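You operate a simulated robot arm through the tools that you are given. There is no shell and no other tool. Be economical: measure what you need, move in short steps, check, and stop when the job is done.

Carry out the task below with a simulated robot arm. There is one attempt and no reset: what you move stays moved.

Task
Put things in order on the baking table. At the end: the jam jar with the yellow cap (marked "APRICOT") stands on top of the yellow apple; the glass with the green base stands where the jam jar with the yellow cap stood; the wine glass with the gold rim stands where the beige potato stood; the beige potato stands where the glass with the green base stood; whatever was shut is shut again. Leave all else as you found it, and nothing knocked over.

Only the result counts: the job must be done as asked and must still hold three seconds after the hand-in. Knocking over, shifting, dropping, spilling or breaking anything else fails it. Lids that push on must go on centred and level and be pressed home; caps that screw on are set level and turned clockwise until they are tight.

Robot
A 7-joint arm with a two-finger parallel gripper, fixed in place. Base frame: the origin is at the foot of the arm, x ahead of it, y to its left, z up; the work surface is at about z = 0.86. Lengths are in m, angles in degrees, forces in N, time in s.
With the tool pointing down near the work surface it reaches from about 0.3 to 0.7 m from the base axis. Its first joint turns from -66.0 to 66.0 degrees. Payload 1.57 kg.
The tool frame sits at the grasp point between the pads (the TCP): z along the fingers, y along the line on which they close. The tips reach 0.03 m beyond it. The gripper opens to 0.11 m. The fingers are 0.024 m wide and 0.012 m thick; the gripper's body (0.048 by 0.112 m) begins 0.078 m behind the TCP.
Orientation is that of the tool frame in the base frame, as a unit quaternion [x, y, z, w]. With the fingers straight down and closing along the base's y, the tool's x points along the base's -x, its y along +y and its z along -z.

Tools
- The arm moves only by the tool servo_tool. Its argument "moves" is one flat list of numbers, 7 for each row, row after row: the shift along the tool's x, y, z in m, then the turn, a rotation vector about the tool's x, y, z in degrees, then the closure, from 0 (fully open) to 1 (shut). In form: [dx, dy, dz, ax, ay, az, grip, dx, dy, dz, ax, ay, az, grip, ...]. A call has 1 to 12 rows; each row shifts and turns the commanded pose from where the row before left it, along the tool's axes as they then stand. A row lasts 0.2 s, in which the tool goes at most 0.05 m and 8.6 degrees; a call with a longer step from one row to the next is refused whole, and so is a gripper value outside its range. A pose out of reach is approached as far as the arm can. The call stops where the force on the tool passes 40 N (or 10 N more than at its start, if that is more) or the arm is blocked; 0.2 s more then pass. The fingers move at their own pace (about 0.108 m/s each) and stop on an object; they squeeze with about 42 N. The grip force told is the motor's: it shows also when the fingers shut on nothing. Time passes only in rows, and 0.2 s behind the last, so rows that do not move let the fingers close. The reply holds the time, the measured pose of the TCP, the force on the tool along the base axes, the opening and the grip force, in the units named above and with some noise.
- Cameras (640 x 400 px; columns grow to the right, rows downward): "scene" is fixed at [0.1558, -0.3817, 1.4143]; the picture's right is [0.87, -0.50, 0.00], its down [-0.24, -0.41, -0.88] and it looks along [0.44, 0.76, -0.48] (base axes); focal length 327 px, centre (320, 200). "wrist" rides on the gripper at [0.07, 0.016, -0.141] in the tool frame; the picture's right is [-0.23, 0.97, 0.00], its down [-0.85, -0.20, -0.48] and it looks along [-0.47, -0.11, 0.88] (tool axes); focal length 222 px, centre (320, 200).
- get_image(camera): a new picture of that camera. No time passes.
- pixel_to_xyz(camera, pixels): for up to 12 pixels [column, row] of the newest picture of that camera ("zoom" is the newest enlarged one), the place [x, y, z] in the base frame of the surface seen there, good to about 0.002 m. No time passes.
- zoom(camera, box): a new picture of the part [left, top, right, bottom] of that camera's present view, enlarged. No time passes.
- hand_in(): hands the job in; it is judged then, once.

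Keep the steps short. Do not move on a guess: measure, check each grasp and each placing, and mend mistakes. In all there are 80 turns and 34 pictures (those below and enlarged ones count). Leave the gripper open and the arm clear of the work at the hand-in unless told otherwise, and finish with a single line.

The tools are called after "Call:" as a command line: name --argument value ..., lists and objects as JSON in quotes. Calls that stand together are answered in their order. servo_tool: Moves the arm, as the interface text tells. Its arguments: {"type":"object","properties":{"moves":{"type":"array"}},"required":["moves"]} The other tools are called the same way: get_image (camera) takes a picture; pixel_to_xyz (camera, pixels) gives the place of the surface under pixels of a picture; zoom (camera, box) takes an enlarged picture of a part of a camera's view; hand_in () hands the job in.

At the start:

```text
clock: 0.0
tool_pos: [0.4799, 0.0571, 1.2353]
orientation: [0.0, 1.0, 0.0, 0.0]
ft_force: [-1.0, -0.1, 0.3]
width: 0.11
grasp_force: 0.0
```

scene: 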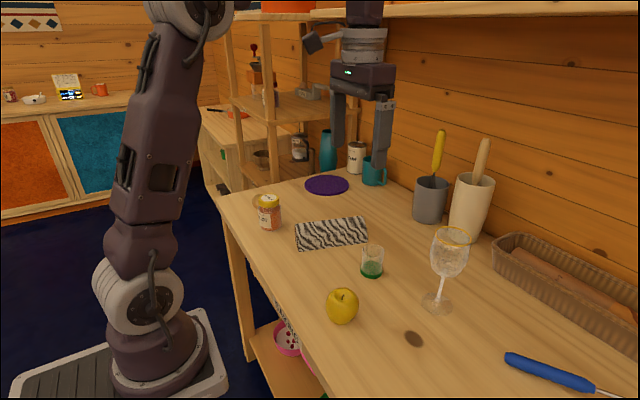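
wrist: 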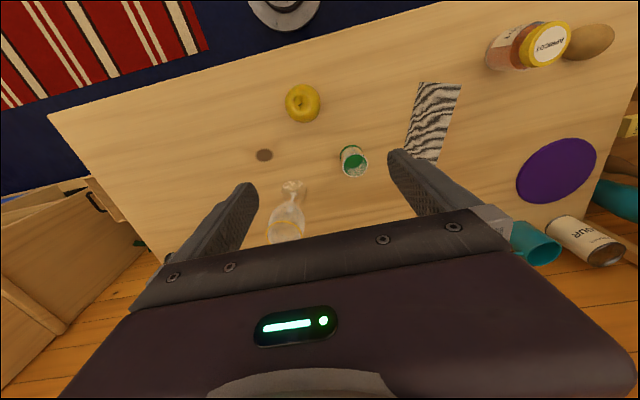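

I see the jar near (268,212) with the potato behind it, the apple at (342,306), the green-base glass at (372,261) and the wine glass at (448,265). I'll enlarge the areas to measure them.

Call:
zoom --camera "scene" --box '[230, 170, 390, 270]'

Call:
pixel_to_xyz --camera "scene" --pixels '[[342, 292], [342, 322], [372, 247], [372, 275], [437, 303], [450, 230], [269, 200], [270, 228], [256, 201], [342, 295], [330, 308], [357, 306]]'

Call:
pixel_to_xyz --camera "wrist" --pixels '[[303, 103], [303, 87], [303, 120], [287, 103], [319, 103], [590, 42], [610, 38], [565, 45], [549, 42], [353, 160], [292, 186], [287, 230]]'

```text
4.00 times, centred on (310, 220) of scene
```

zoom: 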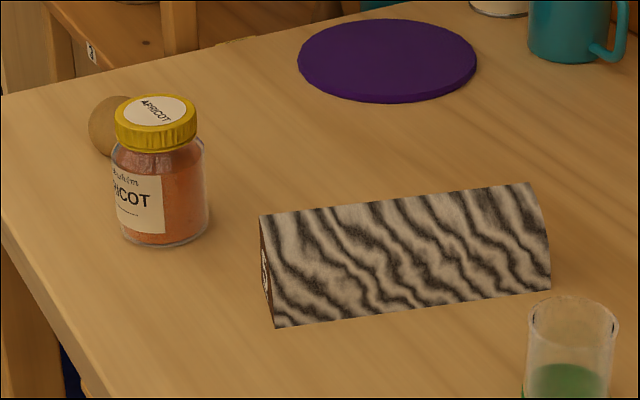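

```text
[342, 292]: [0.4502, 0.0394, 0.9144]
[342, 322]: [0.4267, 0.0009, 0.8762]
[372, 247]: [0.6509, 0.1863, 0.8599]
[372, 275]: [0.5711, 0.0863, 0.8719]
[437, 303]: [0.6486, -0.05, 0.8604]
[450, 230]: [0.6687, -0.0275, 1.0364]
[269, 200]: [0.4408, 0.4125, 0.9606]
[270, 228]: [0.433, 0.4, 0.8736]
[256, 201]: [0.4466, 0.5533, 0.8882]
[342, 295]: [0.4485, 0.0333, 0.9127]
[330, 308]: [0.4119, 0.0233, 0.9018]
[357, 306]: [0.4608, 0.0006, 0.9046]
```

```text
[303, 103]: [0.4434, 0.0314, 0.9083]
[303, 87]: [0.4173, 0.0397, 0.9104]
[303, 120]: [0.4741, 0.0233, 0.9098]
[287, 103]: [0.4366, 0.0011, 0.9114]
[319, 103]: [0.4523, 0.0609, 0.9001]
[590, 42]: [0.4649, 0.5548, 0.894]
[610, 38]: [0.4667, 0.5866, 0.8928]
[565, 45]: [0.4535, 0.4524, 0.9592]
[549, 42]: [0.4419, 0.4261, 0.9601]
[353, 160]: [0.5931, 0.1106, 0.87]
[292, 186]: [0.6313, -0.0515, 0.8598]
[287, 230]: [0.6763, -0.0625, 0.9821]
```

The apple is near (0.447, 0.03), the jar near (0.44, 0.425) and the potato near (0.46, 0.565). I'll move high above the jar to look from close by.

Call:
servo_tool --moves '[0.005, 0.04, 0, 0, 0, 0, 0, 0.005, 0.04, 0, 0, 0, 0, 0, 0.005, 0.04, 0, 0, 0, 0, 0, 0.005, 0.04, 0, 0, 0, 0, 0, 0.005, 0.04, 0, 0, 0, 0, 0, 0.005, 0.04, 0, 0, 0, 0, 0, 0.005, 0.04, 0, 0, 0, 0, 0, 0.005, 0.04, 0, 0, 0, 0, 0, 0, 0.04, 0.0, 0, 0, 0, 0, 0, 0.01, 0.04, 0, 0, 0, 0, 0, 0, 0.03, 0, 0, 0, 0]'

Call:
get_image --camera "wrist"

```text
clock: 2.4
tool_pos: [0.4316, 0.3635, 1.1578]
orientation: [0.001, 1.0, 0.0, 0.0]
ft_force: [-0.3, 0.8, 0.2]
width: 0.1099
grasp_force: 0.0
out of reach, approached as far as the arm can: row 7, 8, 9
```

```text
30 pictures are left
```

wrist: 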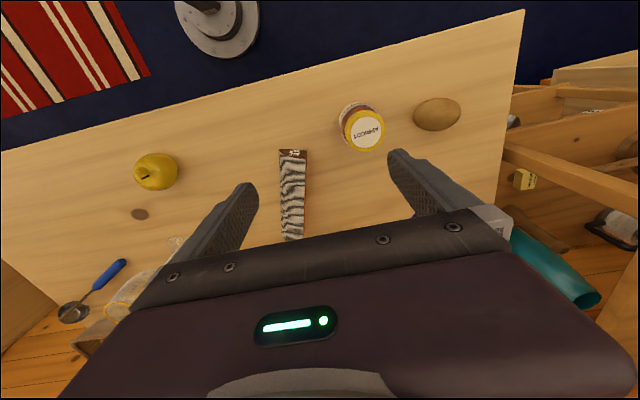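

The reach limit at that height stopped the sideways move short. I'll measure the jar cap at (365,131), the potato at (437,114) and the box from here.

Call:
pixel_to_xyz --camera "wrist" --pixels '[[343, 130], [383, 128], [362, 110], [366, 150], [364, 130], [414, 116], [461, 112], [437, 98], [438, 130], [437, 114], [308, 160], [345, 112]]'

Call:
zoom --camera "wrist" --box '[320, 70, 480, 170]'

```text
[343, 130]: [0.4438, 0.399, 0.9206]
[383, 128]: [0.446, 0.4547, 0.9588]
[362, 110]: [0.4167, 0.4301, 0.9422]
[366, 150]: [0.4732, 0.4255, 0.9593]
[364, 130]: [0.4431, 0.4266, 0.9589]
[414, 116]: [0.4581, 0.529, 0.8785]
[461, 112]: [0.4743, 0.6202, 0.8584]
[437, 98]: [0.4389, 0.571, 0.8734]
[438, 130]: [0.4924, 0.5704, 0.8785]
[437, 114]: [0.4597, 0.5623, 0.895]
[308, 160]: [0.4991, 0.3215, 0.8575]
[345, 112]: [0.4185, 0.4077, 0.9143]
```

```text
4.00 times, centred on (400, 120) of wrist
```

zoom: 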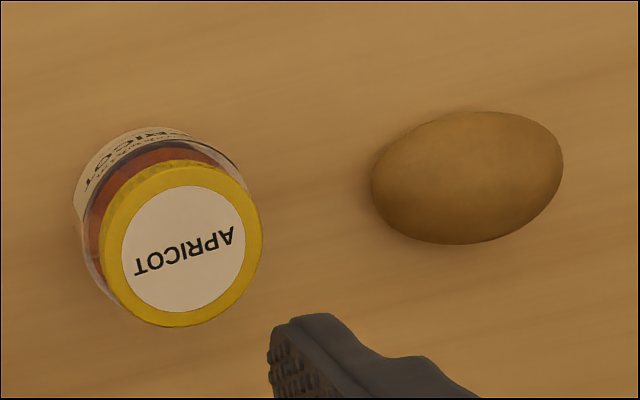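

Next I'll get precise cap and potato edges from the enlarged picture.

Call:
pixel_to_xyz --camera "zoom" --pixels '[[183, 249], [122, 250], [245, 248], [183, 187], [184, 310], [260, 235], [185, 323], [468, 178], [376, 190], [558, 165], [462, 240], [476, 116]]'

```text
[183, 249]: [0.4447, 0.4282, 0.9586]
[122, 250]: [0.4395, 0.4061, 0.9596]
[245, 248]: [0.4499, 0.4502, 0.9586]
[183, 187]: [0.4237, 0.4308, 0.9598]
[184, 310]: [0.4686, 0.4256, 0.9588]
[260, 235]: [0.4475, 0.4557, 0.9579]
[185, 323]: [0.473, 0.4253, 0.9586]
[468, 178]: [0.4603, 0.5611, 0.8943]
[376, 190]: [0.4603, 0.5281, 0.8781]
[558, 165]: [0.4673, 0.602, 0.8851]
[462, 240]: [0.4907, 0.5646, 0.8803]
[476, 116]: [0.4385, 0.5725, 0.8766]
```

The jar centre is (0.4455, 0.428), its top is at 0.959 and it is about 0.10 tall. The potato centre is about (0.4645, 0.565), roughly 0.08 long in y and 0.052 wide in x. I'll go above the jar with the fingers open.

Call:
servo_tool --moves '[-0.0028, 0.0129, 0.0256, 0, 0, 0, 0, -0.0028, 0.0129, 0.0256, 0, 0, 0, 0, -0.0028, 0.0129, 0.0256, 0, 0, 0, 0, -0.0028, 0.0129, 0.0256, 0, 0, 0, 0, -0.0028, 0.0129, 0.0256, 0, 0, 0, 0, 0, 0, 0, 0, 0, 0, 0]'

```text
clock: 3.8
tool_pos: [0.4425, 0.427, 1.0273]
orientation: [0.0, 1.0, 0.0, 0.0]
ft_force: [0.5, -0.8, 0.2]
width: 0.11
grasp_force: 0.1
```

I'm above the jar. I'll descend 0.12 m straight down, correcting x by 3 mm and y by 1 mm.

Call:
servo_tool --moves '[-0.003, 0.001, 0.03, 0, 0, 0, 0, 0, 0, 0.03, 0, 0, 0, 0, 0, 0, 0.03, 0, 0, 0, 0, 0, 0, 0.03, 0, 0, 0, 0, 0, 0, 0, 0, 0, 0, 0]'

Call:
get_image --camera "wrist"

```text
clock: 5.0
tool_pos: [0.4443, 0.4274, 0.9058]
orientation: [0.0, 1.0, 0.001, 0.0]
ft_force: [0.7, -0.1, -0.1]
width: 0.1098
grasp_force: 0.0
```

```text
28 pictures are left
```

wrist: 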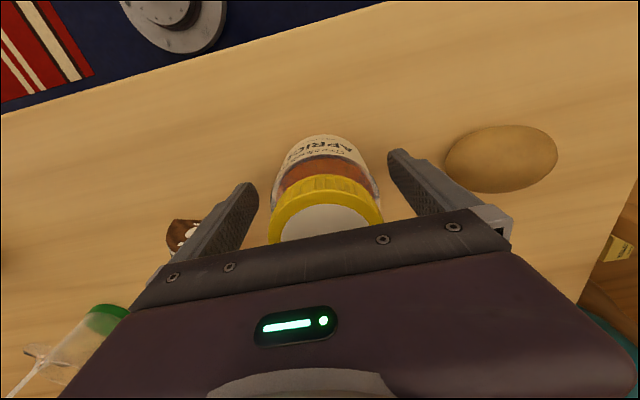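

The jar is centred between the fingers, so I'll close on it.

Call:
servo_tool --moves '[0, 0, 0, 0, 0, 0, 1, 0, 0, 0, 0, 0, 0, 1, 0, 0, 0, 0, 0, 0, 1]'

```text
clock: 5.8
tool_pos: [0.4432, 0.4277, 0.9064]
orientation: [0.0, 1.0, 0.0, 0.0]
ft_force: [-0.6, 0.3, -0.6]
width: 0.069
grasp_force: 41.8
```

The grip holds at 0.069 wide. I'll lift and carry the jar toward the apple, stopping at y of about 0.18 to look at the apple.

Call:
servo_tool --moves '[0, 0, -0.02, 0, 0, 0, 1, 0, 0, -0.04, 0, 0, 0, 1, 0, 0, -0.04, 0, 0, 0, 1, 0, 0, -0.04, 0, 0, 0, 1, 0, -0.04, 0, 0, 0, 0, 1, 0, -0.045, 0, 0, 0, 0, 1, 0, -0.045, 0, 0, 0, 0, 1, 0, -0.045, 0, 0, 0, 0, 1, 0, -0.045, 0, 0, 0, 0, 1, 0, -0.03, 0, 0, 0, 0, 1, 0, 0, 0, 0, 0, 0, 1]'

Call:
get_image --camera "wrist"

Call:
zoom --camera "scene" --box '[280, 230, 440, 330]'

```text
clock: 8.2
tool_pos: [0.4437, 0.1741, 1.0451]
orientation: [0.0, 1.0, 0.0, 0.0]
ft_force: [-0.2, -0.5, -3.7]
width: 0.0581
grasp_force: 41.9
```

```text
27 pictures are left
```

wrist: 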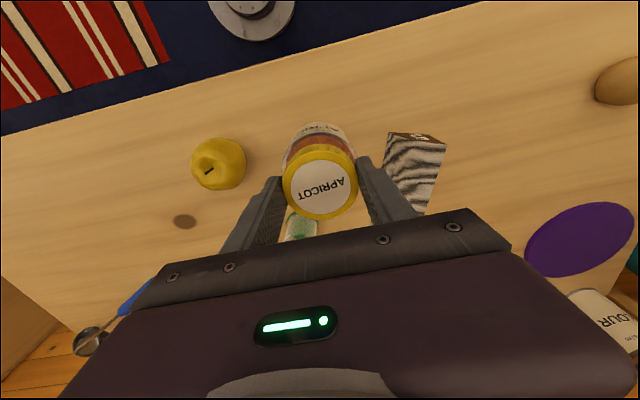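

```text
4.00 times, centred on (360, 280) of scene
```

zoom: 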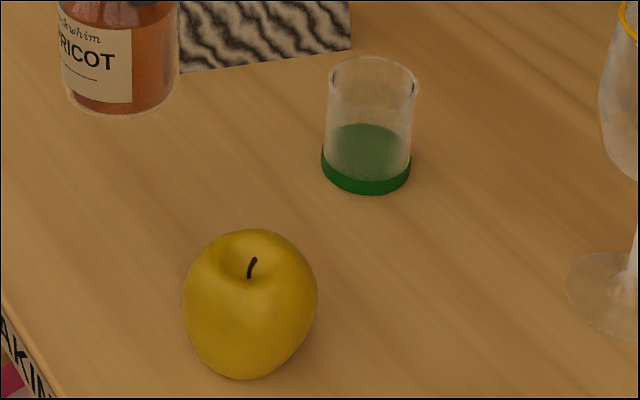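

The width dropped from 0.069 to 0.058, so the jar slid down in the fingers and they now hold the cap. I'll measure the jar's pose and the apple.

Call:
pixel_to_xyz --camera "wrist" --pixels '[[320, 189], [296, 190], [344, 186], [320, 166], [320, 212], [320, 150], [320, 128], [218, 164], [195, 165], [241, 163], [217, 143], [218, 184]]'

Call:
pixel_to_xyz --camera "zoom" --pixels '[[248, 278], [254, 258], [215, 250], [285, 250], [250, 233], [245, 300], [190, 305], [312, 300], [110, 110], [120, 60], [368, 185], [372, 150]]'

Call:
zoom --camera "scene" --box '[240, 170, 400, 270]'

```text
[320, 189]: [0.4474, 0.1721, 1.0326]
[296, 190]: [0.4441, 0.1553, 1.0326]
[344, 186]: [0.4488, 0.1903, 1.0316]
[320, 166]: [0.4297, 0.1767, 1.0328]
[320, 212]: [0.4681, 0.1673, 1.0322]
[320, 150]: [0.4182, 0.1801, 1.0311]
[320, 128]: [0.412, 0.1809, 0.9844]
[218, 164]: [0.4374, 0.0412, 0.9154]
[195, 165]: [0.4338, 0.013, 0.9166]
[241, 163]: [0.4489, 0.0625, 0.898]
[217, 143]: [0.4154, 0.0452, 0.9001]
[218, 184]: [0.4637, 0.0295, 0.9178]
```

```text
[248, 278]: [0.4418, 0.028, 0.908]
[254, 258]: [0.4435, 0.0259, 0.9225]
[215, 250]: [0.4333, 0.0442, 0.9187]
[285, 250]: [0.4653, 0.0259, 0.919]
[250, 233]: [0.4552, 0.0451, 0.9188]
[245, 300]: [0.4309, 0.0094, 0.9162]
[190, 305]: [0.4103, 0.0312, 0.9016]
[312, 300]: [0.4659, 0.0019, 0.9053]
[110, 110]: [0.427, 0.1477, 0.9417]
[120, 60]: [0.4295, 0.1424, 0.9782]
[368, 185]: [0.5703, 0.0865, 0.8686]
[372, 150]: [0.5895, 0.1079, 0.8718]
```

```text
4.00 times, centred on (320, 220) of scene
```

zoom: 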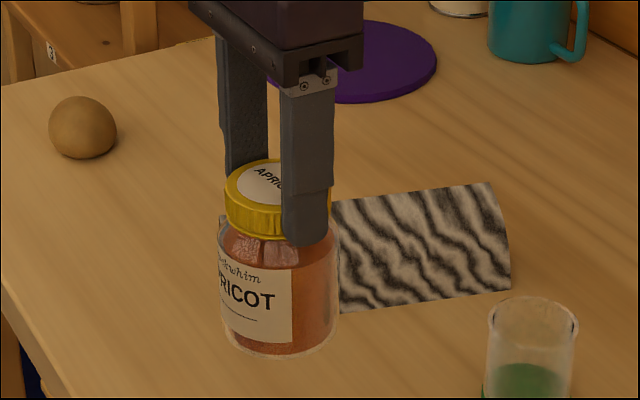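

The jar hangs level by its cap, with its top at 1.0325 and bottom at about 0.934. The apple's rim crest is at 0.919, with its centre near (0.446, 0.029). I'll raise slowly by 0.02 and move over the apple gently.

Call:
servo_tool --moves '[0, 0, -0.01, 0, 0, 0, 1, 0, 0, -0.01, 0, 0, 0, 1, 0, -0.01, 0, 0, 0, 0, 1, 0, -0.02, 0, 0, 0, 0, 1, 0, -0.02, 0, 0, 0, 0, 1, 0, -0.02, 0, 0, 0, 0, 1, 0, -0.02, 0, 0, 0, 0, 1, 0, -0.02, 0, 0, 0, 0, 1, 0, -0.02, 0, 0, 0, 0, 1, 0, -0.01, 0, 0, 0, 0, 1, 0, -0.005, 0, 0, 0, 0, 1, 0, 0, 0, 0, 0, 0, 1]'

Call:
zoom --camera "scene" --box '[260, 230, 420, 330]'

Call:
get_image --camera "wrist"

```text
clock: 10.8
tool_pos: [0.445, 0.0314, 1.0659]
orientation: [0.001, 1.0, 0.0, 0.0]
ft_force: [-0.5, -0.1, -4.0]
width: 0.0586
grasp_force: 42.3
```

```text
4.00 times, centred on (340, 280) of scene
```

zoom: 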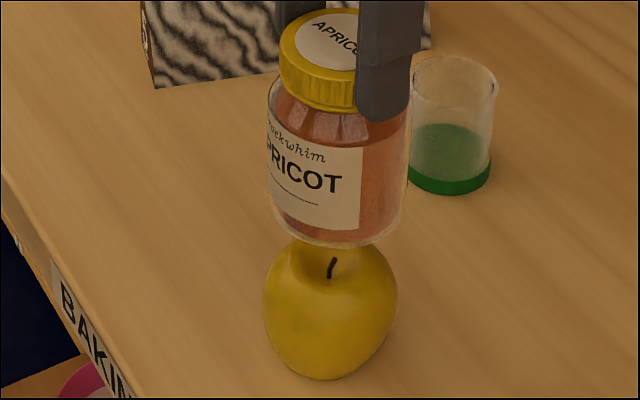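

```text
23 pictures are left
```

wrist: 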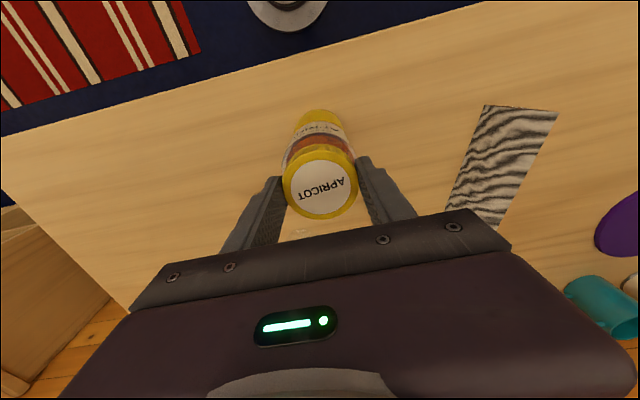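

The jar hangs above the apple with its bottom at about 0.954. I'll correct 2 mm in y and lower 0.028.

Call:
servo_tool --moves '[0.001, -0.002, 0.008, 0, 0, 0, 1, 0, 0, 0.008, 0, 0, 0, 1, 0, 0, 0.006, 0, 0, 0, 1, 0, 0, 0.004, 0, 0, 0, 1, 0, 0, 0.002, 0, 0, 0, 1, 0, 0, 0, 0, 0, 0, 1]'

Call:
zoom --camera "scene" --box '[260, 230, 420, 330]'

```text
clock: 12.2
tool_pos: [0.4443, 0.0294, 1.0382]
orientation: [0.0, 1.0, 0.0, 0.001]
ft_force: [0.0, 0.6, -3.4]
width: 0.0581
grasp_force: 42.1
```

```text
4.00 times, centred on (340, 280) of scene
```

zoom: 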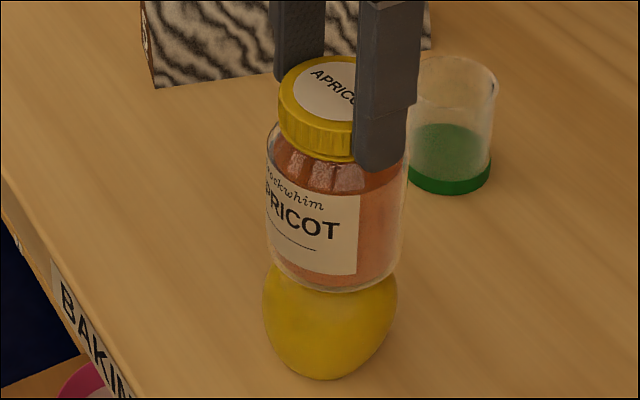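

Still 3.4 N of weight hangs on the tool, so I'll lower in 1.5 mm steps until contact shows.

Call:
servo_tool --moves '[0, 0, 0.0015, 0, 0, 0, 1, 0, 0, 0.0015, 0, 0, 0, 1, 0, 0, 0, 0, 0, 0, 1]'

```text
clock: 13.0
tool_pos: [0.4448, 0.0302, 1.0352]
orientation: [0.0, 1.0, 0.0, 0.0]
ft_force: [0.1, -0.5, -4.0]
width: 0.058
grasp_force: 42.6
```

Call:
servo_tool --moves '[0, 0, 0.0015, 0, 0, 0, 1, 0, 0, 0.0, 0, 0, 0, 1]'

Call:
servo_tool --moves '[0, 0, 0.0015, 0, 0, 0, 1, 0, 0, 0.0, 0, 0, 0, 1]'

```text
clock: 13.6
tool_pos: [0.444, 0.0299, 1.0343]
orientation: [0.001, 1.0, 0.0, 0.0]
ft_force: [0.5, 0.6, -3.6]
width: 0.0583
grasp_force: 42.1
```

```text
clock: 14.2
tool_pos: [0.4441, 0.0301, 1.0325]
orientation: [-0.001, 1.0, 0.0, 0.0]
ft_force: [-0.2, 0.2, -4.3]
width: 0.0579
grasp_force: 41.6
```

The jar bottom should now be at about 0.921. I'll keep lowering 1 mm at a time.

Call:
servo_tool --moves '[0, 0, 0.001, 0, 0, 0, 1, 0, 0, 0.0, 0, 0, 0, 1]'

Call:
servo_tool --moves '[0, 0, 0.001, 0, 0, 0, 1, 0, 0, 0.0, 0, 0, 0, 1]'

Call:
servo_tool --moves '[0, 0, 0.001, 0, 0, 0, 1, 0, 0, 0.0, 0, 0, 0, 1]'

```text
clock: 14.8
tool_pos: [0.4443, 0.0288, 1.0302]
orientation: [0.0, 1.0, 0.0, 0.0]
ft_force: [-0.3, -0.5, -4.8]
width: 0.058
grasp_force: 42.4
```

```text
clock: 15.4
tool_pos: [0.4434, 0.0291, 1.0327]
orientation: [0.0, 1.0, 0.001, 0.0]
ft_force: [0.0, 0.6, -2.7]
width: 0.0581
grasp_force: 42.1
```

```text
clock: 16.0
tool_pos: [0.4441, 0.0289, 1.0299]
orientation: [-0.001, 1.0, 0.0, 0.001]
ft_force: [1.9, -1.5, 23.9]
width: 0.0579
grasp_force: 41.8
```

Contact: +24 N. I'll back off 0.8 mm to take off the load and look.

Call:
servo_tool --moves '[0, 0, -0.0008, 0, 0, 0, 1, 0, 0, 0.0, 0, 0, 0, 1]'

Call:
zoom --camera "scene" --box '[260, 230, 420, 330]'

```text
clock: 16.6
tool_pos: [0.4423, 0.0311, 1.031]
orientation: [-0.001, 1.0, 0.0, -0.001]
ft_force: [3.0, -0.6, 3.2]
width: 0.0581
grasp_force: 42.0
```

```text
4.00 times, centred on (340, 280) of scene
```

zoom: 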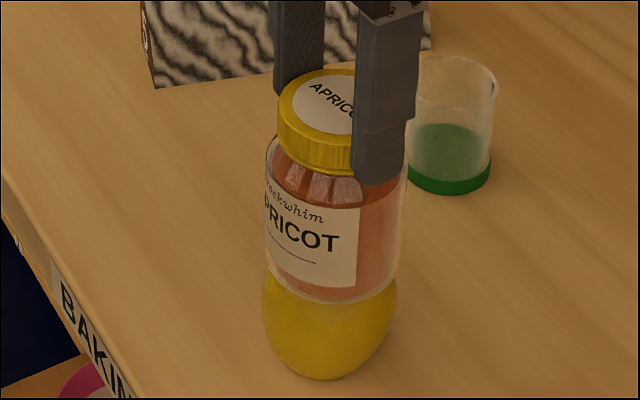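

The load is now carried by the apple and the jar looks centred and level. I'll open the fingers gradually without moving.

Call:
servo_tool --moves '[0, 0, 0, 0, 0, 0, 0.5, 0, 0, 0, 0, 0, 0, 0.46, 0, 0, 0, 0, 0, 0, 0.44, 0, 0, 0, 0, 0, 0, 0.42, 0, 0, 0, 0, 0, 0, 0.42]'

Call:
zoom --camera "scene" --box '[260, 230, 420, 330]'

```text
clock: 17.8
tool_pos: [0.4438, 0.0295, 1.0308]
orientation: [0.0, 1.0, 0.0, 0.0]
ft_force: [-0.4, 0.4, 0.5]
width: 0.0643
grasp_force: 0.2
```

```text
4.00 times, centred on (340, 280) of scene
```

zoom: 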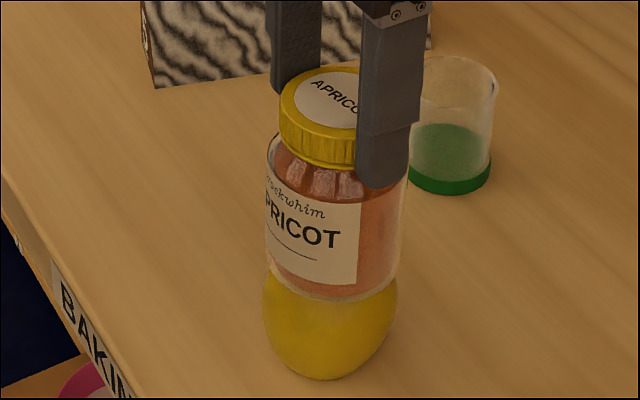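

It stands on its own. I'll open fully, rise straight up, then move toward the green-base glass at height 1.15.

Call:
servo_tool --moves '[0, 0, 0, 0, 0, 0, 0.2, 0, 0, 0, 0, 0, 0, 0, 0, 0, -0.01, 0, 0, 0, 0, 0, 0, -0.03, 0, 0, 0, 0, 0, 0, -0.04, 0, 0, 0, 0, 0, 0, -0.04, 0, 0, 0, 0, -0.04, 0.02, 0, 0, 0, 0, 0, -0.04, 0.02, 0, 0, 0, 0, 0, -0.03, 0.03, 0, 0, 0, 0, 0, 0, 0, 0, 0, 0, 0, 0]'

Call:
get_image --camera "wrist"

Call:
zoom --camera "scene" --box '[280, 220, 480, 345]'

```text
clock: 20.0
tool_pos: [0.5565, 0.1023, 1.1505]
orientation: [0.0, 1.0, 0.0, 0.0]
ft_force: [-0.2, -0.2, 0.0]
width: 0.1099
grasp_force: 0.1
```

```text
19 pictures are left
```

wrist: 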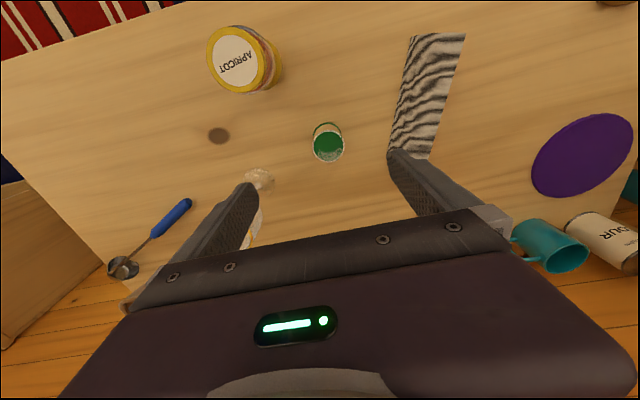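

```text
3.20 times, centred on (380, 282) of scene
```

zoom: 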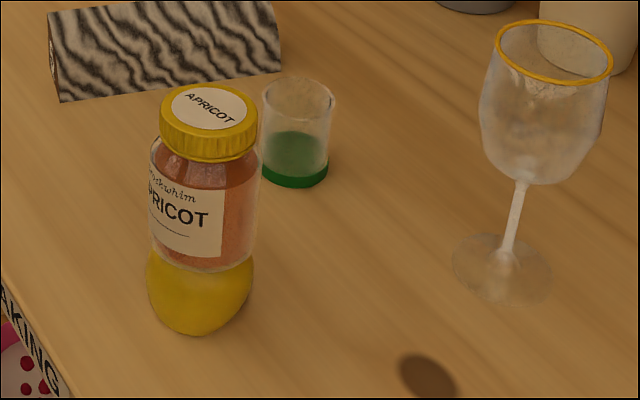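

The jar stands steady on the apple. I'll enlarge the green-base glass in the wrist view and measure the wine glass from the scene zoom.

Call:
pixel_to_xyz --camera "zoom" --pixels '[[455, 268], [550, 272], [478, 238], [525, 300], [497, 40], [611, 65], [545, 82], [570, 25], [520, 190], [505, 240], [484, 120], [185, 100]]'

Call:
zoom --camera "wrist" --box '[280, 110, 376, 170]'

```text
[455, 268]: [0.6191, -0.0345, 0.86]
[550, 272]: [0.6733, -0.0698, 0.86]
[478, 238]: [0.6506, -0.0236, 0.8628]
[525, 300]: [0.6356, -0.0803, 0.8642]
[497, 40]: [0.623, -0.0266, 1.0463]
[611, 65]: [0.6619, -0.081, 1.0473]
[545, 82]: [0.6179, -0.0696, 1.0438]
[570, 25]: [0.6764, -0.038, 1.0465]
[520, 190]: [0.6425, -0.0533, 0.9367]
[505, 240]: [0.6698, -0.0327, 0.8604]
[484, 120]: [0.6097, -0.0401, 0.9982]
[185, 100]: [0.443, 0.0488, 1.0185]
```

```text
6.67 times, centred on (328, 140) of wrist
```

zoom: 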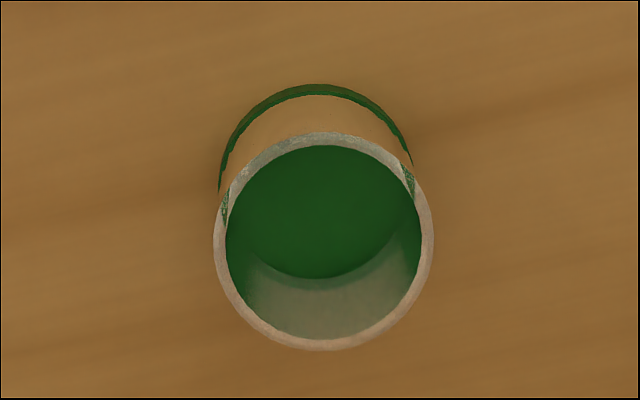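

Now I'll measure the rim and base of the green-base glass.

Call:
pixel_to_xyz --camera "zoom" --pixels '[[220, 240], [428, 240], [320, 138], [325, 343], [313, 88], [222, 175], [405, 150], [320, 220], [370, 155], [270, 330], [380, 330], [250, 155]]'

```text
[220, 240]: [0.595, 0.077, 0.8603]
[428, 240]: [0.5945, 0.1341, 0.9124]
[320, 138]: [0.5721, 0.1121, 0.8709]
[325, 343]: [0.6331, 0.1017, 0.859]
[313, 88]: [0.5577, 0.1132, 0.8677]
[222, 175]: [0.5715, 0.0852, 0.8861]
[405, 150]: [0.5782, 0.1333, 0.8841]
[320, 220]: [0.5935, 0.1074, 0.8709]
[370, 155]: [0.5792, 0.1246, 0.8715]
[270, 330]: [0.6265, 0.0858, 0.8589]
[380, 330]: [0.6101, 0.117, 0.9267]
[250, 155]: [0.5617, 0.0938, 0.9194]
```

The green-base glass centre is about (0.585, 0.109), radius 0.027, rim at about 0.926. I'll check how near the zebra box is (pixels around (393,150) and (430,158)).

Call:
pixel_to_xyz --camera "wrist" --pixels '[[391, 145], [391, 130], [428, 157], [410, 40], [463, 38], [440, 100], [255, 180], [245, 185], [272, 180], [260, 192]]'

```text
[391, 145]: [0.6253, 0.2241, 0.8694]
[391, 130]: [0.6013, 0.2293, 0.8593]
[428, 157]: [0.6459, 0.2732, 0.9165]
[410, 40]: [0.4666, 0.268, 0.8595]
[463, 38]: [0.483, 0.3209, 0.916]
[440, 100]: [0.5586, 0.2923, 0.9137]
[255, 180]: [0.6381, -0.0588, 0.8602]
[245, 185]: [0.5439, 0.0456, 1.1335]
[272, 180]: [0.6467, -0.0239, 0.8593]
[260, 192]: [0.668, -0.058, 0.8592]
```

The box edge is at y ≥ 0.222, so there is room. I'll descend around the glass with the fingers at about 0.085, first to z = 0.95.

Call:
servo_tool --moves '[-0.0285, 0.0067, 0.02, 0, 0, 0, 0.2, 0, 0, 0.045, 0, 0, 0, 0.2, 0, 0, 0.045, 0, 0, 0, 0.2, 0, 0, 0.045, 0, 0, 0, 0.2, 0, 0, 0.045, 0, 0, 0, 0.2, 0, 0, 0, 0, 0, 0, 0.2]'

Call:
get_image --camera "wrist"

```text
clock: 21.4
tool_pos: [0.5801, 0.1108, 0.9472]
orientation: [-0.001, 1.0, 0.0, 0.0]
ft_force: [0.2, -0.7, -0.4]
width: 0.0878
grasp_force: 0.0
```

```text
16 pictures are left
```

wrist: 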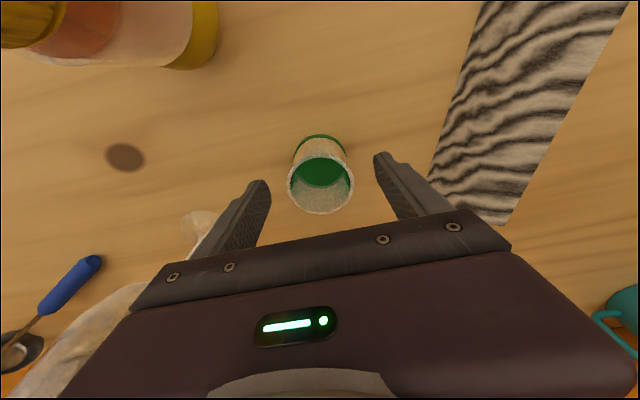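

The glass is centred between the fingers. I'll lower 0.05 m and close.

Call:
servo_tool --moves '[0, 0, 0.025, 0, 0, 0, 0.2, 0, 0, 0.025, 0, 0, 0, 0.2, 0, 0, 0, 0, 0, 0, 0.2, 0, 0, 0, 0, 0, 0, 1, 0, 0, 0, 0, 0, 0, 1, 0, 0, 0, 0, 0, 0, 1]'

```text
clock: 22.8
tool_pos: [0.5827, 0.1054, 0.8989]
orientation: [0.0, 1.0, 0.001, -0.001]
ft_force: [-1.5, 0.7, -0.2]
width: 0.053
grasp_force: 41.7
```

It is held at 0.053 wide. I'll lift 15 mm slowly and check that it comes along.

Call:
servo_tool --moves '[0, 0, -0.003, 0, 0, 0, 1, 0, 0, -0.006, 0, 0, 0, 1, 0, 0, -0.006, 0, 0, 0, 1, 0, 0, 0, 0, 0, 0, 1]'

Call:
zoom --camera "scene" --box '[320, 210, 440, 285]'

```text
clock: 23.8
tool_pos: [0.5813, 0.105, 0.9155]
orientation: [0.0, 1.0, 0.0, 0.0]
ft_force: [0.1, 0.9, -0.8]
width: 0.0533
grasp_force: 41.6
```

```text
5.33 times, centred on (380, 248) of scene
```

zoom: 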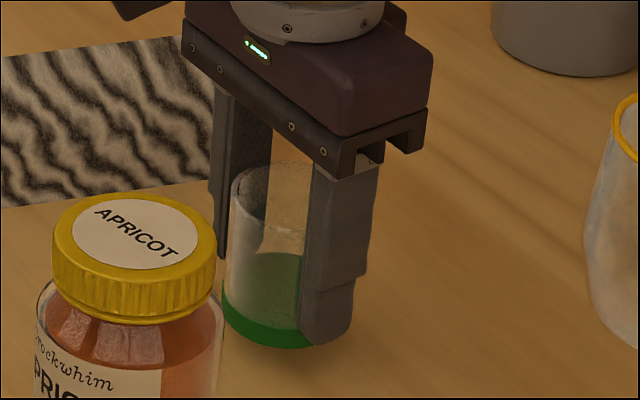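

The glass is lifted and held without slip. I'll raise it 0.1 m and start across.

Call:
servo_tool --moves '[0, 0, -0.01, 0, 0, 0, 1, 0, 0, -0.02, 0, 0, 0, 1, 0, 0, -0.025, 0, 0, 0, 1, 0, 0, -0.025, 0, 0, 0, 1, 0, 0, -0.02, 0, 0, 0, 1, 0.007, 0.016, 0, 0, 0, 0, 1, 0.01385, 0.0321, 0, 0, 0, 0, 1, 0.01385, 0.0321, 0, 0, 0, 0, 1, 0.01385, 0.0321, 0, 0, 0, 0, 1, 0.01385, 0.0321, 0, 0, 0, 0, 1, 0.007, 0.016, 0, 0, 0, 0, 1]'

Call:
servo_tool --moves '[0.007, 0.016, 0, 0, 0, 0, 1, 0.01385, 0.0321, 0, 0, 0, 0, 1, 0.01385, 0.0321, 0, 0, 0, 0, 1, 0.01385, 0.0321, 0, 0, 0, 0, 1, 0.01385, 0.0321, 0, 0, 0, 0, 1, 0.007, 0.016, 0, 0, 0, 0, 1, 0, 0, 0, 0, 0, 0, 1]'

Call:
get_image --camera "wrist"

```text
clock: 26.2
tool_pos: [0.5167, 0.2671, 1.0144]
orientation: [0.001, 1.0, 0.0, 0.001]
ft_force: [-0.6, 0.2, 0.1]
width: 0.0531
grasp_force: 42.1
```

```text
clock: 27.8
tool_pos: [0.4455, 0.4263, 1.0149]
orientation: [0.0, 1.0, 0.0, 0.0]
ft_force: [0.8, -0.1, -0.8]
width: 0.0532
grasp_force: 42.2
```

```text
14 pictures are left
```

wrist: 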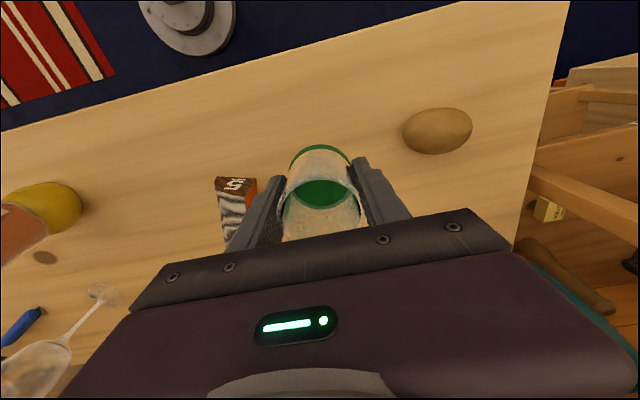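

The glass is still in grip and level. I'll measure the glass's base edge and floor to fix its position before lowering.

Call:
pixel_to_xyz --camera "wrist" --pixels '[[318, 147], [320, 193], [318, 150], [293, 160], [346, 157], [320, 204]]'

Call:
servo_tool --moves '[0.0005, 0.001, 0.02, 0, 0, 0, 1, 0, 0, 0.03, 0, 0, 0, 1, 0, 0, 0.03, 0, 0, 0, 1, 0, 0, 0.02, 0, 0, 0, 1, 0, 0, 0.005, 0, 0, 0, 1, 0, 0, 0, 0, 0, 0, 1]'

```text
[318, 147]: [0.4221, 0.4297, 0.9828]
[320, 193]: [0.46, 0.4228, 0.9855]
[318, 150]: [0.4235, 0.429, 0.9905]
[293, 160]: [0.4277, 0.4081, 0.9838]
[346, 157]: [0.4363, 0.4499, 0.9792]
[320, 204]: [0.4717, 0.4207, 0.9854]
```

```text
clock: 29.2
tool_pos: [0.4434, 0.4274, 0.9094]
orientation: [0.0, 1.0, 0.001, 0.0]
ft_force: [-0.9, 0.0, -0.7]
width: 0.0532
grasp_force: 41.5
```

The glass centre is about (0.4475, 0.4275), so I'll shift x by -2 mm and y by +0.5 mm, then lower the last centimetre gently.

Call:
servo_tool --moves '[0.002, 0.0005, 0.004, 0, 0, 0, 1, 0, 0, 0.003, 0, 0, 0, 1, 0, 0, 0, 0, 0, 0, 1]'

Call:
servo_tool --moves '[0, 0, 0.0015, 0, 0, 0, 1, 0, 0, 0, 0, 0, 0, 1]'

Call:
servo_tool --moves '[0, 0, 0.0015, 0, 0, 0, 1, 0, 0, 0, 0, 0, 0, 1]'

```text
clock: 30.0
tool_pos: [0.4406, 0.4283, 0.9023]
orientation: [-0.001, 1.0, 0.001, 0.0]
ft_force: [0.6, 0.6, -1.4]
width: 0.0531
grasp_force: 42.0
```

```text
clock: 30.6
tool_pos: [0.4416, 0.4295, 0.9009]
orientation: [0.0, 1.0, 0.001, -0.001]
ft_force: [0.5, -0.4, -1.2]
width: 0.053
grasp_force: 41.7
```

```text
clock: 31.2
tool_pos: [0.4411, 0.4288, 0.8996]
orientation: [0.0, 1.0, 0.0, 0.002]
ft_force: [-3.0, -0.6, 13.8]
width: 0.0532
grasp_force: 41.7
```

Contact: +14 N, so the glass is on the table. I'll ease off half a millimetre, open slowly and rise.

Call:
servo_tool --moves '[0, 0, -0.0005, 0, 0, 0, 1, 0, 0, 0, 0, 0, 0, 0.5, 0, 0, 0, 0, 0, 0, 0.45, 0, 0, 0, 0, 0, 0, 0.3, 0, 0, 0, 0, 0, 0, 0.15, 0, 0, -0.02, 0, 0, 0, 0.15, 0, 0, -0.04, 0, 0, 0, 0.15, 0, 0, -0.04, 0, 0, 0, 0.1, 0, 0, -0.04, 0, 0, 0, 0, 0, 0, 0, 0, 0, 0, 0]'

Call:
get_image --camera "wrist"

```text
clock: 33.4
tool_pos: [0.4406, 0.4312, 1.0407]
orientation: [0.001, 1.0, 0.0, -0.001]
ft_force: [-0.4, -0.4, -0.9]
width: 0.1097
grasp_force: 0.1
```

```text
13 pictures are left
```

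wrist: 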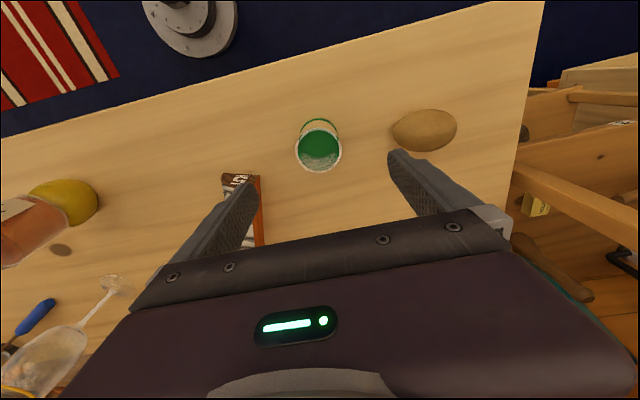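

The glass stands at the jar's old place. The potato's long axis runs along y, so I'll turn the tool by 90° to close along x, with the camera side toward the base.

Call:
servo_tool --moves '[0, 0, 0, 0, 0, -8, 0, 0, 0, 0, 0, 0, -8, 0, 0, 0, 0, 0, 0, -8, 0, 0, 0, 0, 0, 0, -8, 0, 0, 0, 0, 0, 0, -8, 0, 0, 0, 0, 0, 0, -8, 0, 0, 0, 0, 0, 0, -8, 0, 0, 0, 0, 0, 0, -8, 0, 0, 0, 0, 0, 0, -8, 0, 0, 0, 0, 0, 0, -8, 0, 0, 0, 0, 0, 0, -8, 0, 0, 0, 0, 0, 0, -2, 0]'

Call:
servo_tool --moves '[-0.02, -0.004, 0.01, 0, 0, 0, 0, -0.025, -0.004, 0.01, 0, 0, 0, 0, -0.025, -0.004, 0.01, 0, 0, 0, 0, -0.025, -0.004, 0.01, 0, 0, 0, 0, -0.02, -0.004, 0.01, 0, 0, 0, 0, -0.019, -0.003, 0.01, 0, 0, 0, 0, 0, 0, 0, 0, 0, 0, 0]'

Call:
get_image --camera "wrist"

```text
clock: 36.0
tool_pos: [0.4406, 0.4288, 1.0415]
orientation: [0.708, -0.706, 0.0, 0.0]
ft_force: [0.2, 0.1, -0.6]
width: 0.1096
grasp_force: 0.0
```

```text
clock: 37.6
tool_pos: [0.445, 0.4585, 1.0269]
orientation: [-0.707, 0.707, 0.0, 0.0]
ft_force: [-0.3, 0.4, 0.2]
width: 0.1097
grasp_force: 0.1
out of reach, approached as far as the arm can: row 2, 3, 4, 5, 6
```

```text
12 pictures are left
```

wrist: 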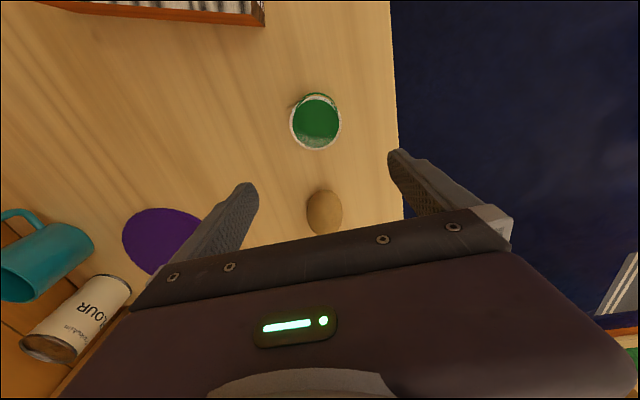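

Straight down the arm only reaches y ≈ 0.46 here, because the potato at r = 0.73 is beyond the vertical reach. I'll tilt the tool 30° about its closing axis so the fingers point outward (+y), then approach to about (0.4645, 0.56, 0.98).

Call:
servo_tool --moves '[0, 0, 0, 0, -7.5, 0, 0, 0, 0, 0, 0, -7.5, 0, 0, 0, 0, 0, 0, -7.5, 0, 0, 0, 0, 0, 0, -7.5, 0, 0, -0.0161, -0.0049, 0.0229, 0, 0, 0, 0, -0.0161, -0.0049, 0.0229, 0, 0, 0, 0, -0.0161, -0.0049, 0.0229, 0, 0, 0, 0, -0.0161, -0.0049, 0.0229, 0, 0, 0, 0, 0, 0, 0, 0, 0, 0, 0]'

Call:
get_image --camera "wrist"

```text
clock: 39.6
tool_pos: [0.4653, 0.5586, 0.9821]
orientation: [-0.683, 0.683, 0.183, 0.184]
ft_force: [-0.9, 0.5, -0.4]
width: 0.11
grasp_force: 0.1
```

```text
11 pictures are left
```

wrist: 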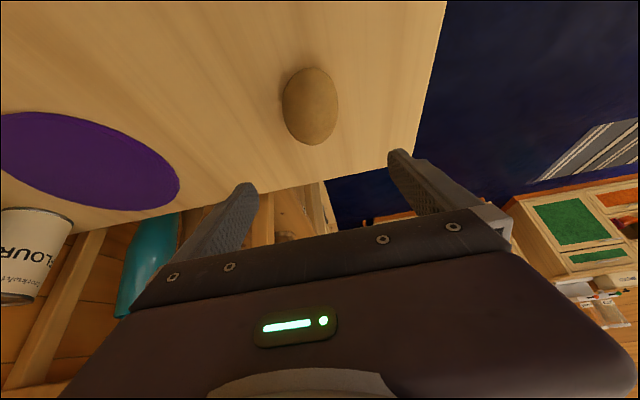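

That pose is reached. I'll measure the potato's edges (centre about (310,105)).

Call:
pixel_to_xyz --camera "wrist" --pixels '[[310, 105], [285, 103], [336, 105], [308, 70], [318, 142], [310, 90], [312, 120], [300, 105], [322, 105]]'

```text
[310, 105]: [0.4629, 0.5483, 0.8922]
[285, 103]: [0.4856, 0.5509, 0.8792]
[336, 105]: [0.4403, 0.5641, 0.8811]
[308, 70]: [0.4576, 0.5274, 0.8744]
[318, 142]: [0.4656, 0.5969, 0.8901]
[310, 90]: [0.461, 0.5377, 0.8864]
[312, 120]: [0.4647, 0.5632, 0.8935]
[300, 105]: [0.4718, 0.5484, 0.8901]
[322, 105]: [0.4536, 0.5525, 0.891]
```

The potato centre is about (0.4635, 0.565, 0.877). I'll lower vertically to z ≈ 0.896 with fingers either side in x.

Call:
servo_tool --moves '[0.01075, 0.0004, 0.0186, 0, 0, 0, 0, 0.01075, 0.0004, 0.0186, 0, 0, 0, 0, 0.01075, 0.0004, 0.0186, 0, 0, 0, 0, 0.01075, 0.0003, 0.0186, 0, 0, 0, 0, 0, 0, 0, 0, 0, 0, 0]'

```text
clock: 40.8
tool_pos: [0.4635, 0.5584, 0.8954]
orientation: [0.683, -0.683, -0.183, -0.183]
ft_force: [0.0, 0.1, -0.3]
width: 0.11
grasp_force: 0.1
```

In place. I'll close on the potato and lift 10 mm slowly.

Call:
servo_tool --moves '[0, 0, 0, 0, 0, 0, 0.4, 0, 0, 0, 0, 0, 0, 1, 0, 0, 0, 0, 0, 0, 1, 0, 0, 0, 0, 0, 0, 1, -0.0025, 0, -0.0043, 0, 0, 0, 1, -0.0025, 0, -0.0043, 0, 0, 0, 1, 0, 0, 0, 0, 0, 0, 1]'

Call:
zoom --camera "scene" --box '[220, 150, 340, 225]'

```text
clock: 42.4
tool_pos: [0.4652, 0.5593, 0.9053]
orientation: [-0.683, 0.684, 0.182, 0.183]
ft_force: [-0.8, -0.2, -1.2]
width: 0.0566
grasp_force: 41.9
```

```text
5.33 times, centred on (280, 188) of scene
```

zoom: 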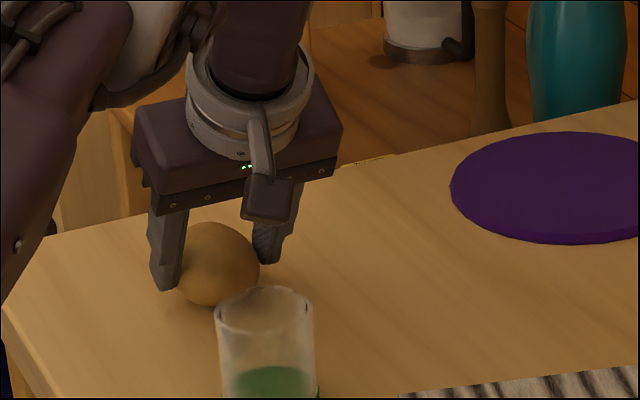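

The potato is firmly held (0.0566, clear of the table). I'll lift it straight up 0.1 m, then back 0.2 m toward −y above the glass height, keeping the tilt.

Call:
servo_tool --moves '[-0.0125, 0, -0.02165, 0, 0, 0, 1, -0.0125, 0, -0.02165, 0, 0, 0, 1, -0.0125, 0, -0.02165, 0, 0, 0, 1, -0.0125, 0, -0.02165, 0, 0, 0, 1, 0.0263, 0, -0.021, 0, 0, 0, 1, 0.0263, 0, -0.021, 0, 0, 0, 1, 0.0263, 0, -0.021, 0, 0, 0, 1, 0.0263, 0, -0.021, 0, 0, 0, 1, 0.0263, 0, -0.021, 0, 0, 0, 1, 0.0263, 0, -0.021, 0, 0, 0, 1, 0, 0, 0, 0, 0, 0, 1]'

```text
clock: 44.8
tool_pos: [0.4628, 0.3607, 1.0342]
orientation: [-0.682, 0.684, 0.183, 0.183]
ft_force: [1.0, -0.1, -1.0]
width: 0.0562
grasp_force: 42.2
```

Holding well. I'll turn the tool by −125° about the vertical, so the hand will later lean away from both the jar and the wine glass.

Call:
servo_tool --moves '[0, 0, 0, 4.1667, 0, 7.2167, 1, 0, 0, 0, 4.1667, 0, 7.2167, 1, 0, 0, 0, 4.1667, 0, 7.2167, 1, 0, 0, 0, 4.1667, 0, 7.2167, 1, 0, 0, 0, 4.1667, 0, 7.2167, 1, 0, 0, 0, 4.1667, 0, 7.2167, 1, 0, 0, 0, 4.1667, 0, 7.2167, 1, 0, 0, 0, 4.1667, 0, 7.2167, 1]'

Call:
servo_tool --moves '[0, 0, 0, 4.1667, 0, 7.2167, 1, 0, 0, 0, 4.1667, 0, 7.2167, 1, 0, 0, 0, 4.1667, 0, 7.2167, 1, 0, 0, 0, 4.1667, 0, 7.2167, 1, 0, 0, 0, 4.1667, 0, 7.2167, 1, 0, 0, 0, 4.1667, 0, 7.2167, 1, 0, 0, 0, 4.1667, 0, 7.2167, 1, 0, 0, 0, 0, 0, 0, 1]'

```text
clock: 46.6
tool_pos: [0.4645, 0.3608, 1.0355]
orientation: [-0.195, 0.946, 0.052, 0.253]
ft_force: [0.1, 0.0, -0.8]
width: 0.0564
grasp_force: 42.0
```

```text
clock: 48.4
tool_pos: [0.4641, 0.3605, 1.0357]
orientation: [0.292, 0.921, -0.078, 0.247]
ft_force: [0.4, -0.5, -0.6]
width: 0.0559
grasp_force: 42.4
```

The orientation is as planned (fingers pointing outward to (0.82, −0.57)). I'll carry the potato across to over the green glass's old place, about (0.579, 0.1126).

Call:
servo_tool --moves '[-0.02565, -0.01705, 0.0148, 0, 0, 0, 1, -0.02565, -0.01705, 0.0148, 0, 0, 0, 1, -0.02565, -0.01705, 0.0148, 0, 0, 0, 1, -0.02565, -0.01705, 0.0148, 0, 0, 0, 1, -0.02565, -0.01705, 0.0148, 0, 0, 0, 1, -0.02565, -0.01705, 0.0148, 0, 0, 0, 1, -0.02565, -0.01705, 0.0148, 0, 0, 0, 1, -0.02565, -0.01705, 0.0148, 0, 0, 0, 1, 0, 0, 0, 0, 0, 0, 1]'

Call:
zoom --camera "scene" --box '[280, 180, 480, 305]'

```text
clock: 50.4
tool_pos: [0.578, 0.113, 1.0355]
orientation: [0.291, 0.921, -0.078, 0.247]
ft_force: [-0.1, 1.4, -0.8]
width: 0.0563
grasp_force: 41.8
```

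```text
3.20 times, centred on (380, 242) of scene
```

zoom: 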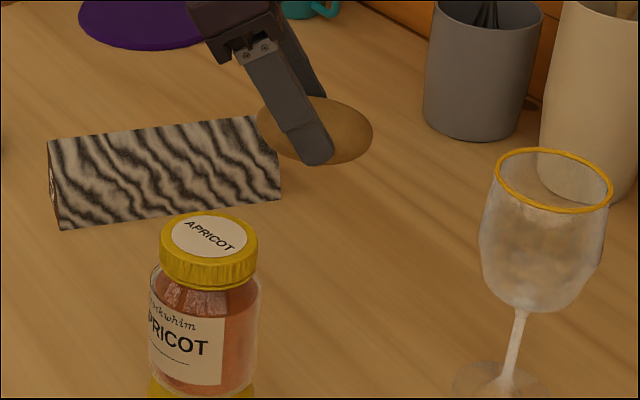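

The potato is over its spot with clear surroundings. I'll lower 0.128 m, ending about 12 mm above the release height.

Call:
servo_tool --moves '[0.0125, 0, 0.0217, 0, 0, 0, 1, 0.0125, 0, 0.0217, 0, 0, 0, 1, 0.0125, 0, 0.0217, 0, 0, 0, 1, 0.0125, 0, 0.0217, 0, 0, 0, 1, 0.0105, 0, 0.0182, 0, 0, 0, 1, 0.0035, 0, 0.006, 0, 0, 0, 1, 0, 0, 0, 0, 0, 0, 1]'

Call:
servo_tool --moves '[0.002, 0, 0.0035, 0, 0, 0, 1, 0, 0, 0, 0, 0, 0, 1]'

Call:
servo_tool --moves '[0.001, 0, 0.0017, 0, 0, 0, 1, 0, 0, 0, 0, 0, 0, 1]'

```text
clock: 52.0
tool_pos: [0.5797, 0.1117, 0.9065]
orientation: [0.291, 0.921, -0.078, 0.247]
ft_force: [-0.9, 0.4, -1.1]
width: 0.0566
grasp_force: 42.2
```

```text
clock: 52.6
tool_pos: [0.5799, 0.1123, 0.9028]
orientation: [0.291, 0.921, -0.078, 0.247]
ft_force: [0.0, -0.3, -2.0]
width: 0.0561
grasp_force: 41.7
```

```text
clock: 53.2
tool_pos: [0.5802, 0.113, 0.9004]
orientation: [0.291, 0.921, -0.078, 0.246]
ft_force: [-0.2, -0.3, -1.1]
width: 0.0563
grasp_force: 42.1
```

No contact yet. I'll continue in small steps.

Call:
servo_tool --moves '[0.001, 0, 0.0017, 0, 0, 0, 1, 0, 0, 0, 0, 0, 0, 1]'

Call:
servo_tool --moves '[0.0007, 0, 0.0013, 0, 0, 0, 1, 0, 0, 0, 0, 0, 0, 1]'

Call:
servo_tool --moves '[0.0005, 0, 0.0009, 0, 0, 0, 1, 0, 0, 0, 0, 0, 0, 1]'

```text
clock: 53.8
tool_pos: [0.5792, 0.1124, 0.8989]
orientation: [0.291, 0.921, -0.078, 0.247]
ft_force: [-0.1, -0.2, -1.5]
width: 0.0561
grasp_force: 41.9
```

```text
clock: 54.4
tool_pos: [0.5815, 0.1121, 0.897]
orientation: [0.291, 0.921, -0.077, 0.247]
ft_force: [-1.3, 0.1, 0.5]
width: 0.0563
grasp_force: 41.7
```

```text
clock: 55.0
tool_pos: [0.5802, 0.1121, 0.8962]
orientation: [0.291, 0.921, -0.078, 0.247]
ft_force: [-0.2, -1.4, 6.4]
width: 0.0562
grasp_force: 41.6
```

Contact at 6 N, so the potato touches the table. I'll open slowly, then rise vertically.

Call:
servo_tool --moves '[0, 0, 0, 0, 0, 0, 0.48, 0, 0, 0, 0, 0, 0, 0.44, 0, 0, 0, 0, 0, 0, 0.3, 0, 0, 0, 0, 0, 0, 0.1, -0.005, 0, -0.0087, 0, 0, 0, 0, -0.015, 0, -0.026, 0, 0, 0, 0, -0.02, 0, -0.0346, 0, 0, 0, 0, -0.02, 0, -0.0346, 0, 0, 0, 0, -0.02, 0, -0.0346, 0, 0, 0, 0, 0, 0, 0, 0, 0, 0, 0]'

Call:
zoom --camera "scene" --box '[300, 200, 500, 325]'

```text
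clock: 57.2
tool_pos: [0.5784, 0.1113, 1.0599]
orientation: [0.292, 0.921, -0.078, 0.246]
ft_force: [-0.2, -0.1, -1.2]
width: 0.1102
grasp_force: 0.0
```

```text
3.20 times, centred on (400, 262) of scene
```

zoom: 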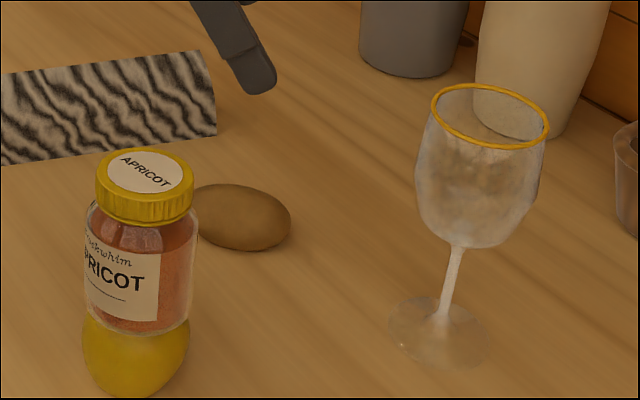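

The potato lies in place; jar and wine glass are untouched. Next I'll rise 0.07 and turn the lean to +45° (a heading that works at both the wine glass and its target).

Call:
servo_tool --moves '[-0.0175, 0, -0.0303, 0, 0, 0, 0, -0.0175, 0, -0.0303, 0, 0, 0, 0, 0, 0, 0, -4, 0, -6.928, 0, 0, 0, 0, -4, 0, -6.928, 0, 0, 0, 0, -4, 0, -6.928, 0, 0, 0, 0, -4, 0, -6.928, 0, 0, 0, 0, -4, 0, -6.928, 0, 0, 0, 0, -4, 0, -6.928, 0, 0, 0, 0, -4, 0, -6.928, 0, 0, 0, 0, -4, 0, -6.928, 0, 0, 0, 0, -4, 0, -6.928, 0, 0, 0, 0, -4, 0, -6.928, 0]'

```text
clock: 59.8
tool_pos: [0.5788, 0.1116, 1.1269]
orientation: [-0.37, 0.892, 0.099, 0.239]
ft_force: [0.6, -1.2, -0.3]
width: 0.1098
grasp_force: 0.1
```

Now I'll move across, fingers above the rim height, to over the wine glass.

Call:
servo_tool --moves '[0.0129, -0.0326, -0.0074, 0, 0, 0, 0, 0.0129, -0.0326, -0.0074, 0, 0, 0, 0, 0.0129, -0.0326, -0.0074, 0, 0, 0, 0, 0.0129, -0.0326, -0.0074, 0, 0, 0, 0, 0.0129, -0.0326, -0.0074, 0, 0, 0, 0, 0, 0, 0, 0, 0, 0, 0]'

Call:
get_image --camera "wrist"

```text
clock: 61.2
tool_pos: [0.6428, -0.0573, 1.1279]
orientation: [-0.369, 0.893, 0.099, 0.24]
ft_force: [0.7, -0.3, 0.6]
width: 0.1099
grasp_force: 0.0
```

```text
7 pictures are left
```

wrist: 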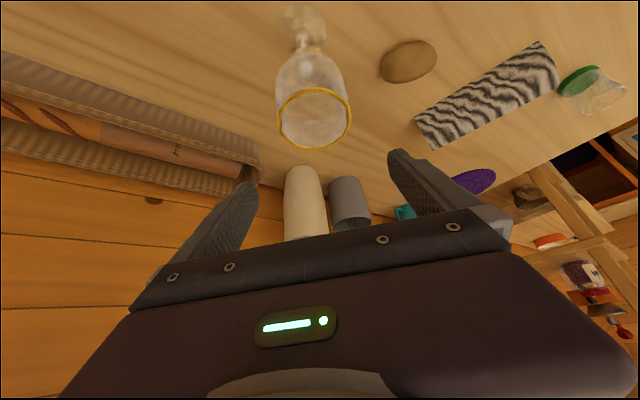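

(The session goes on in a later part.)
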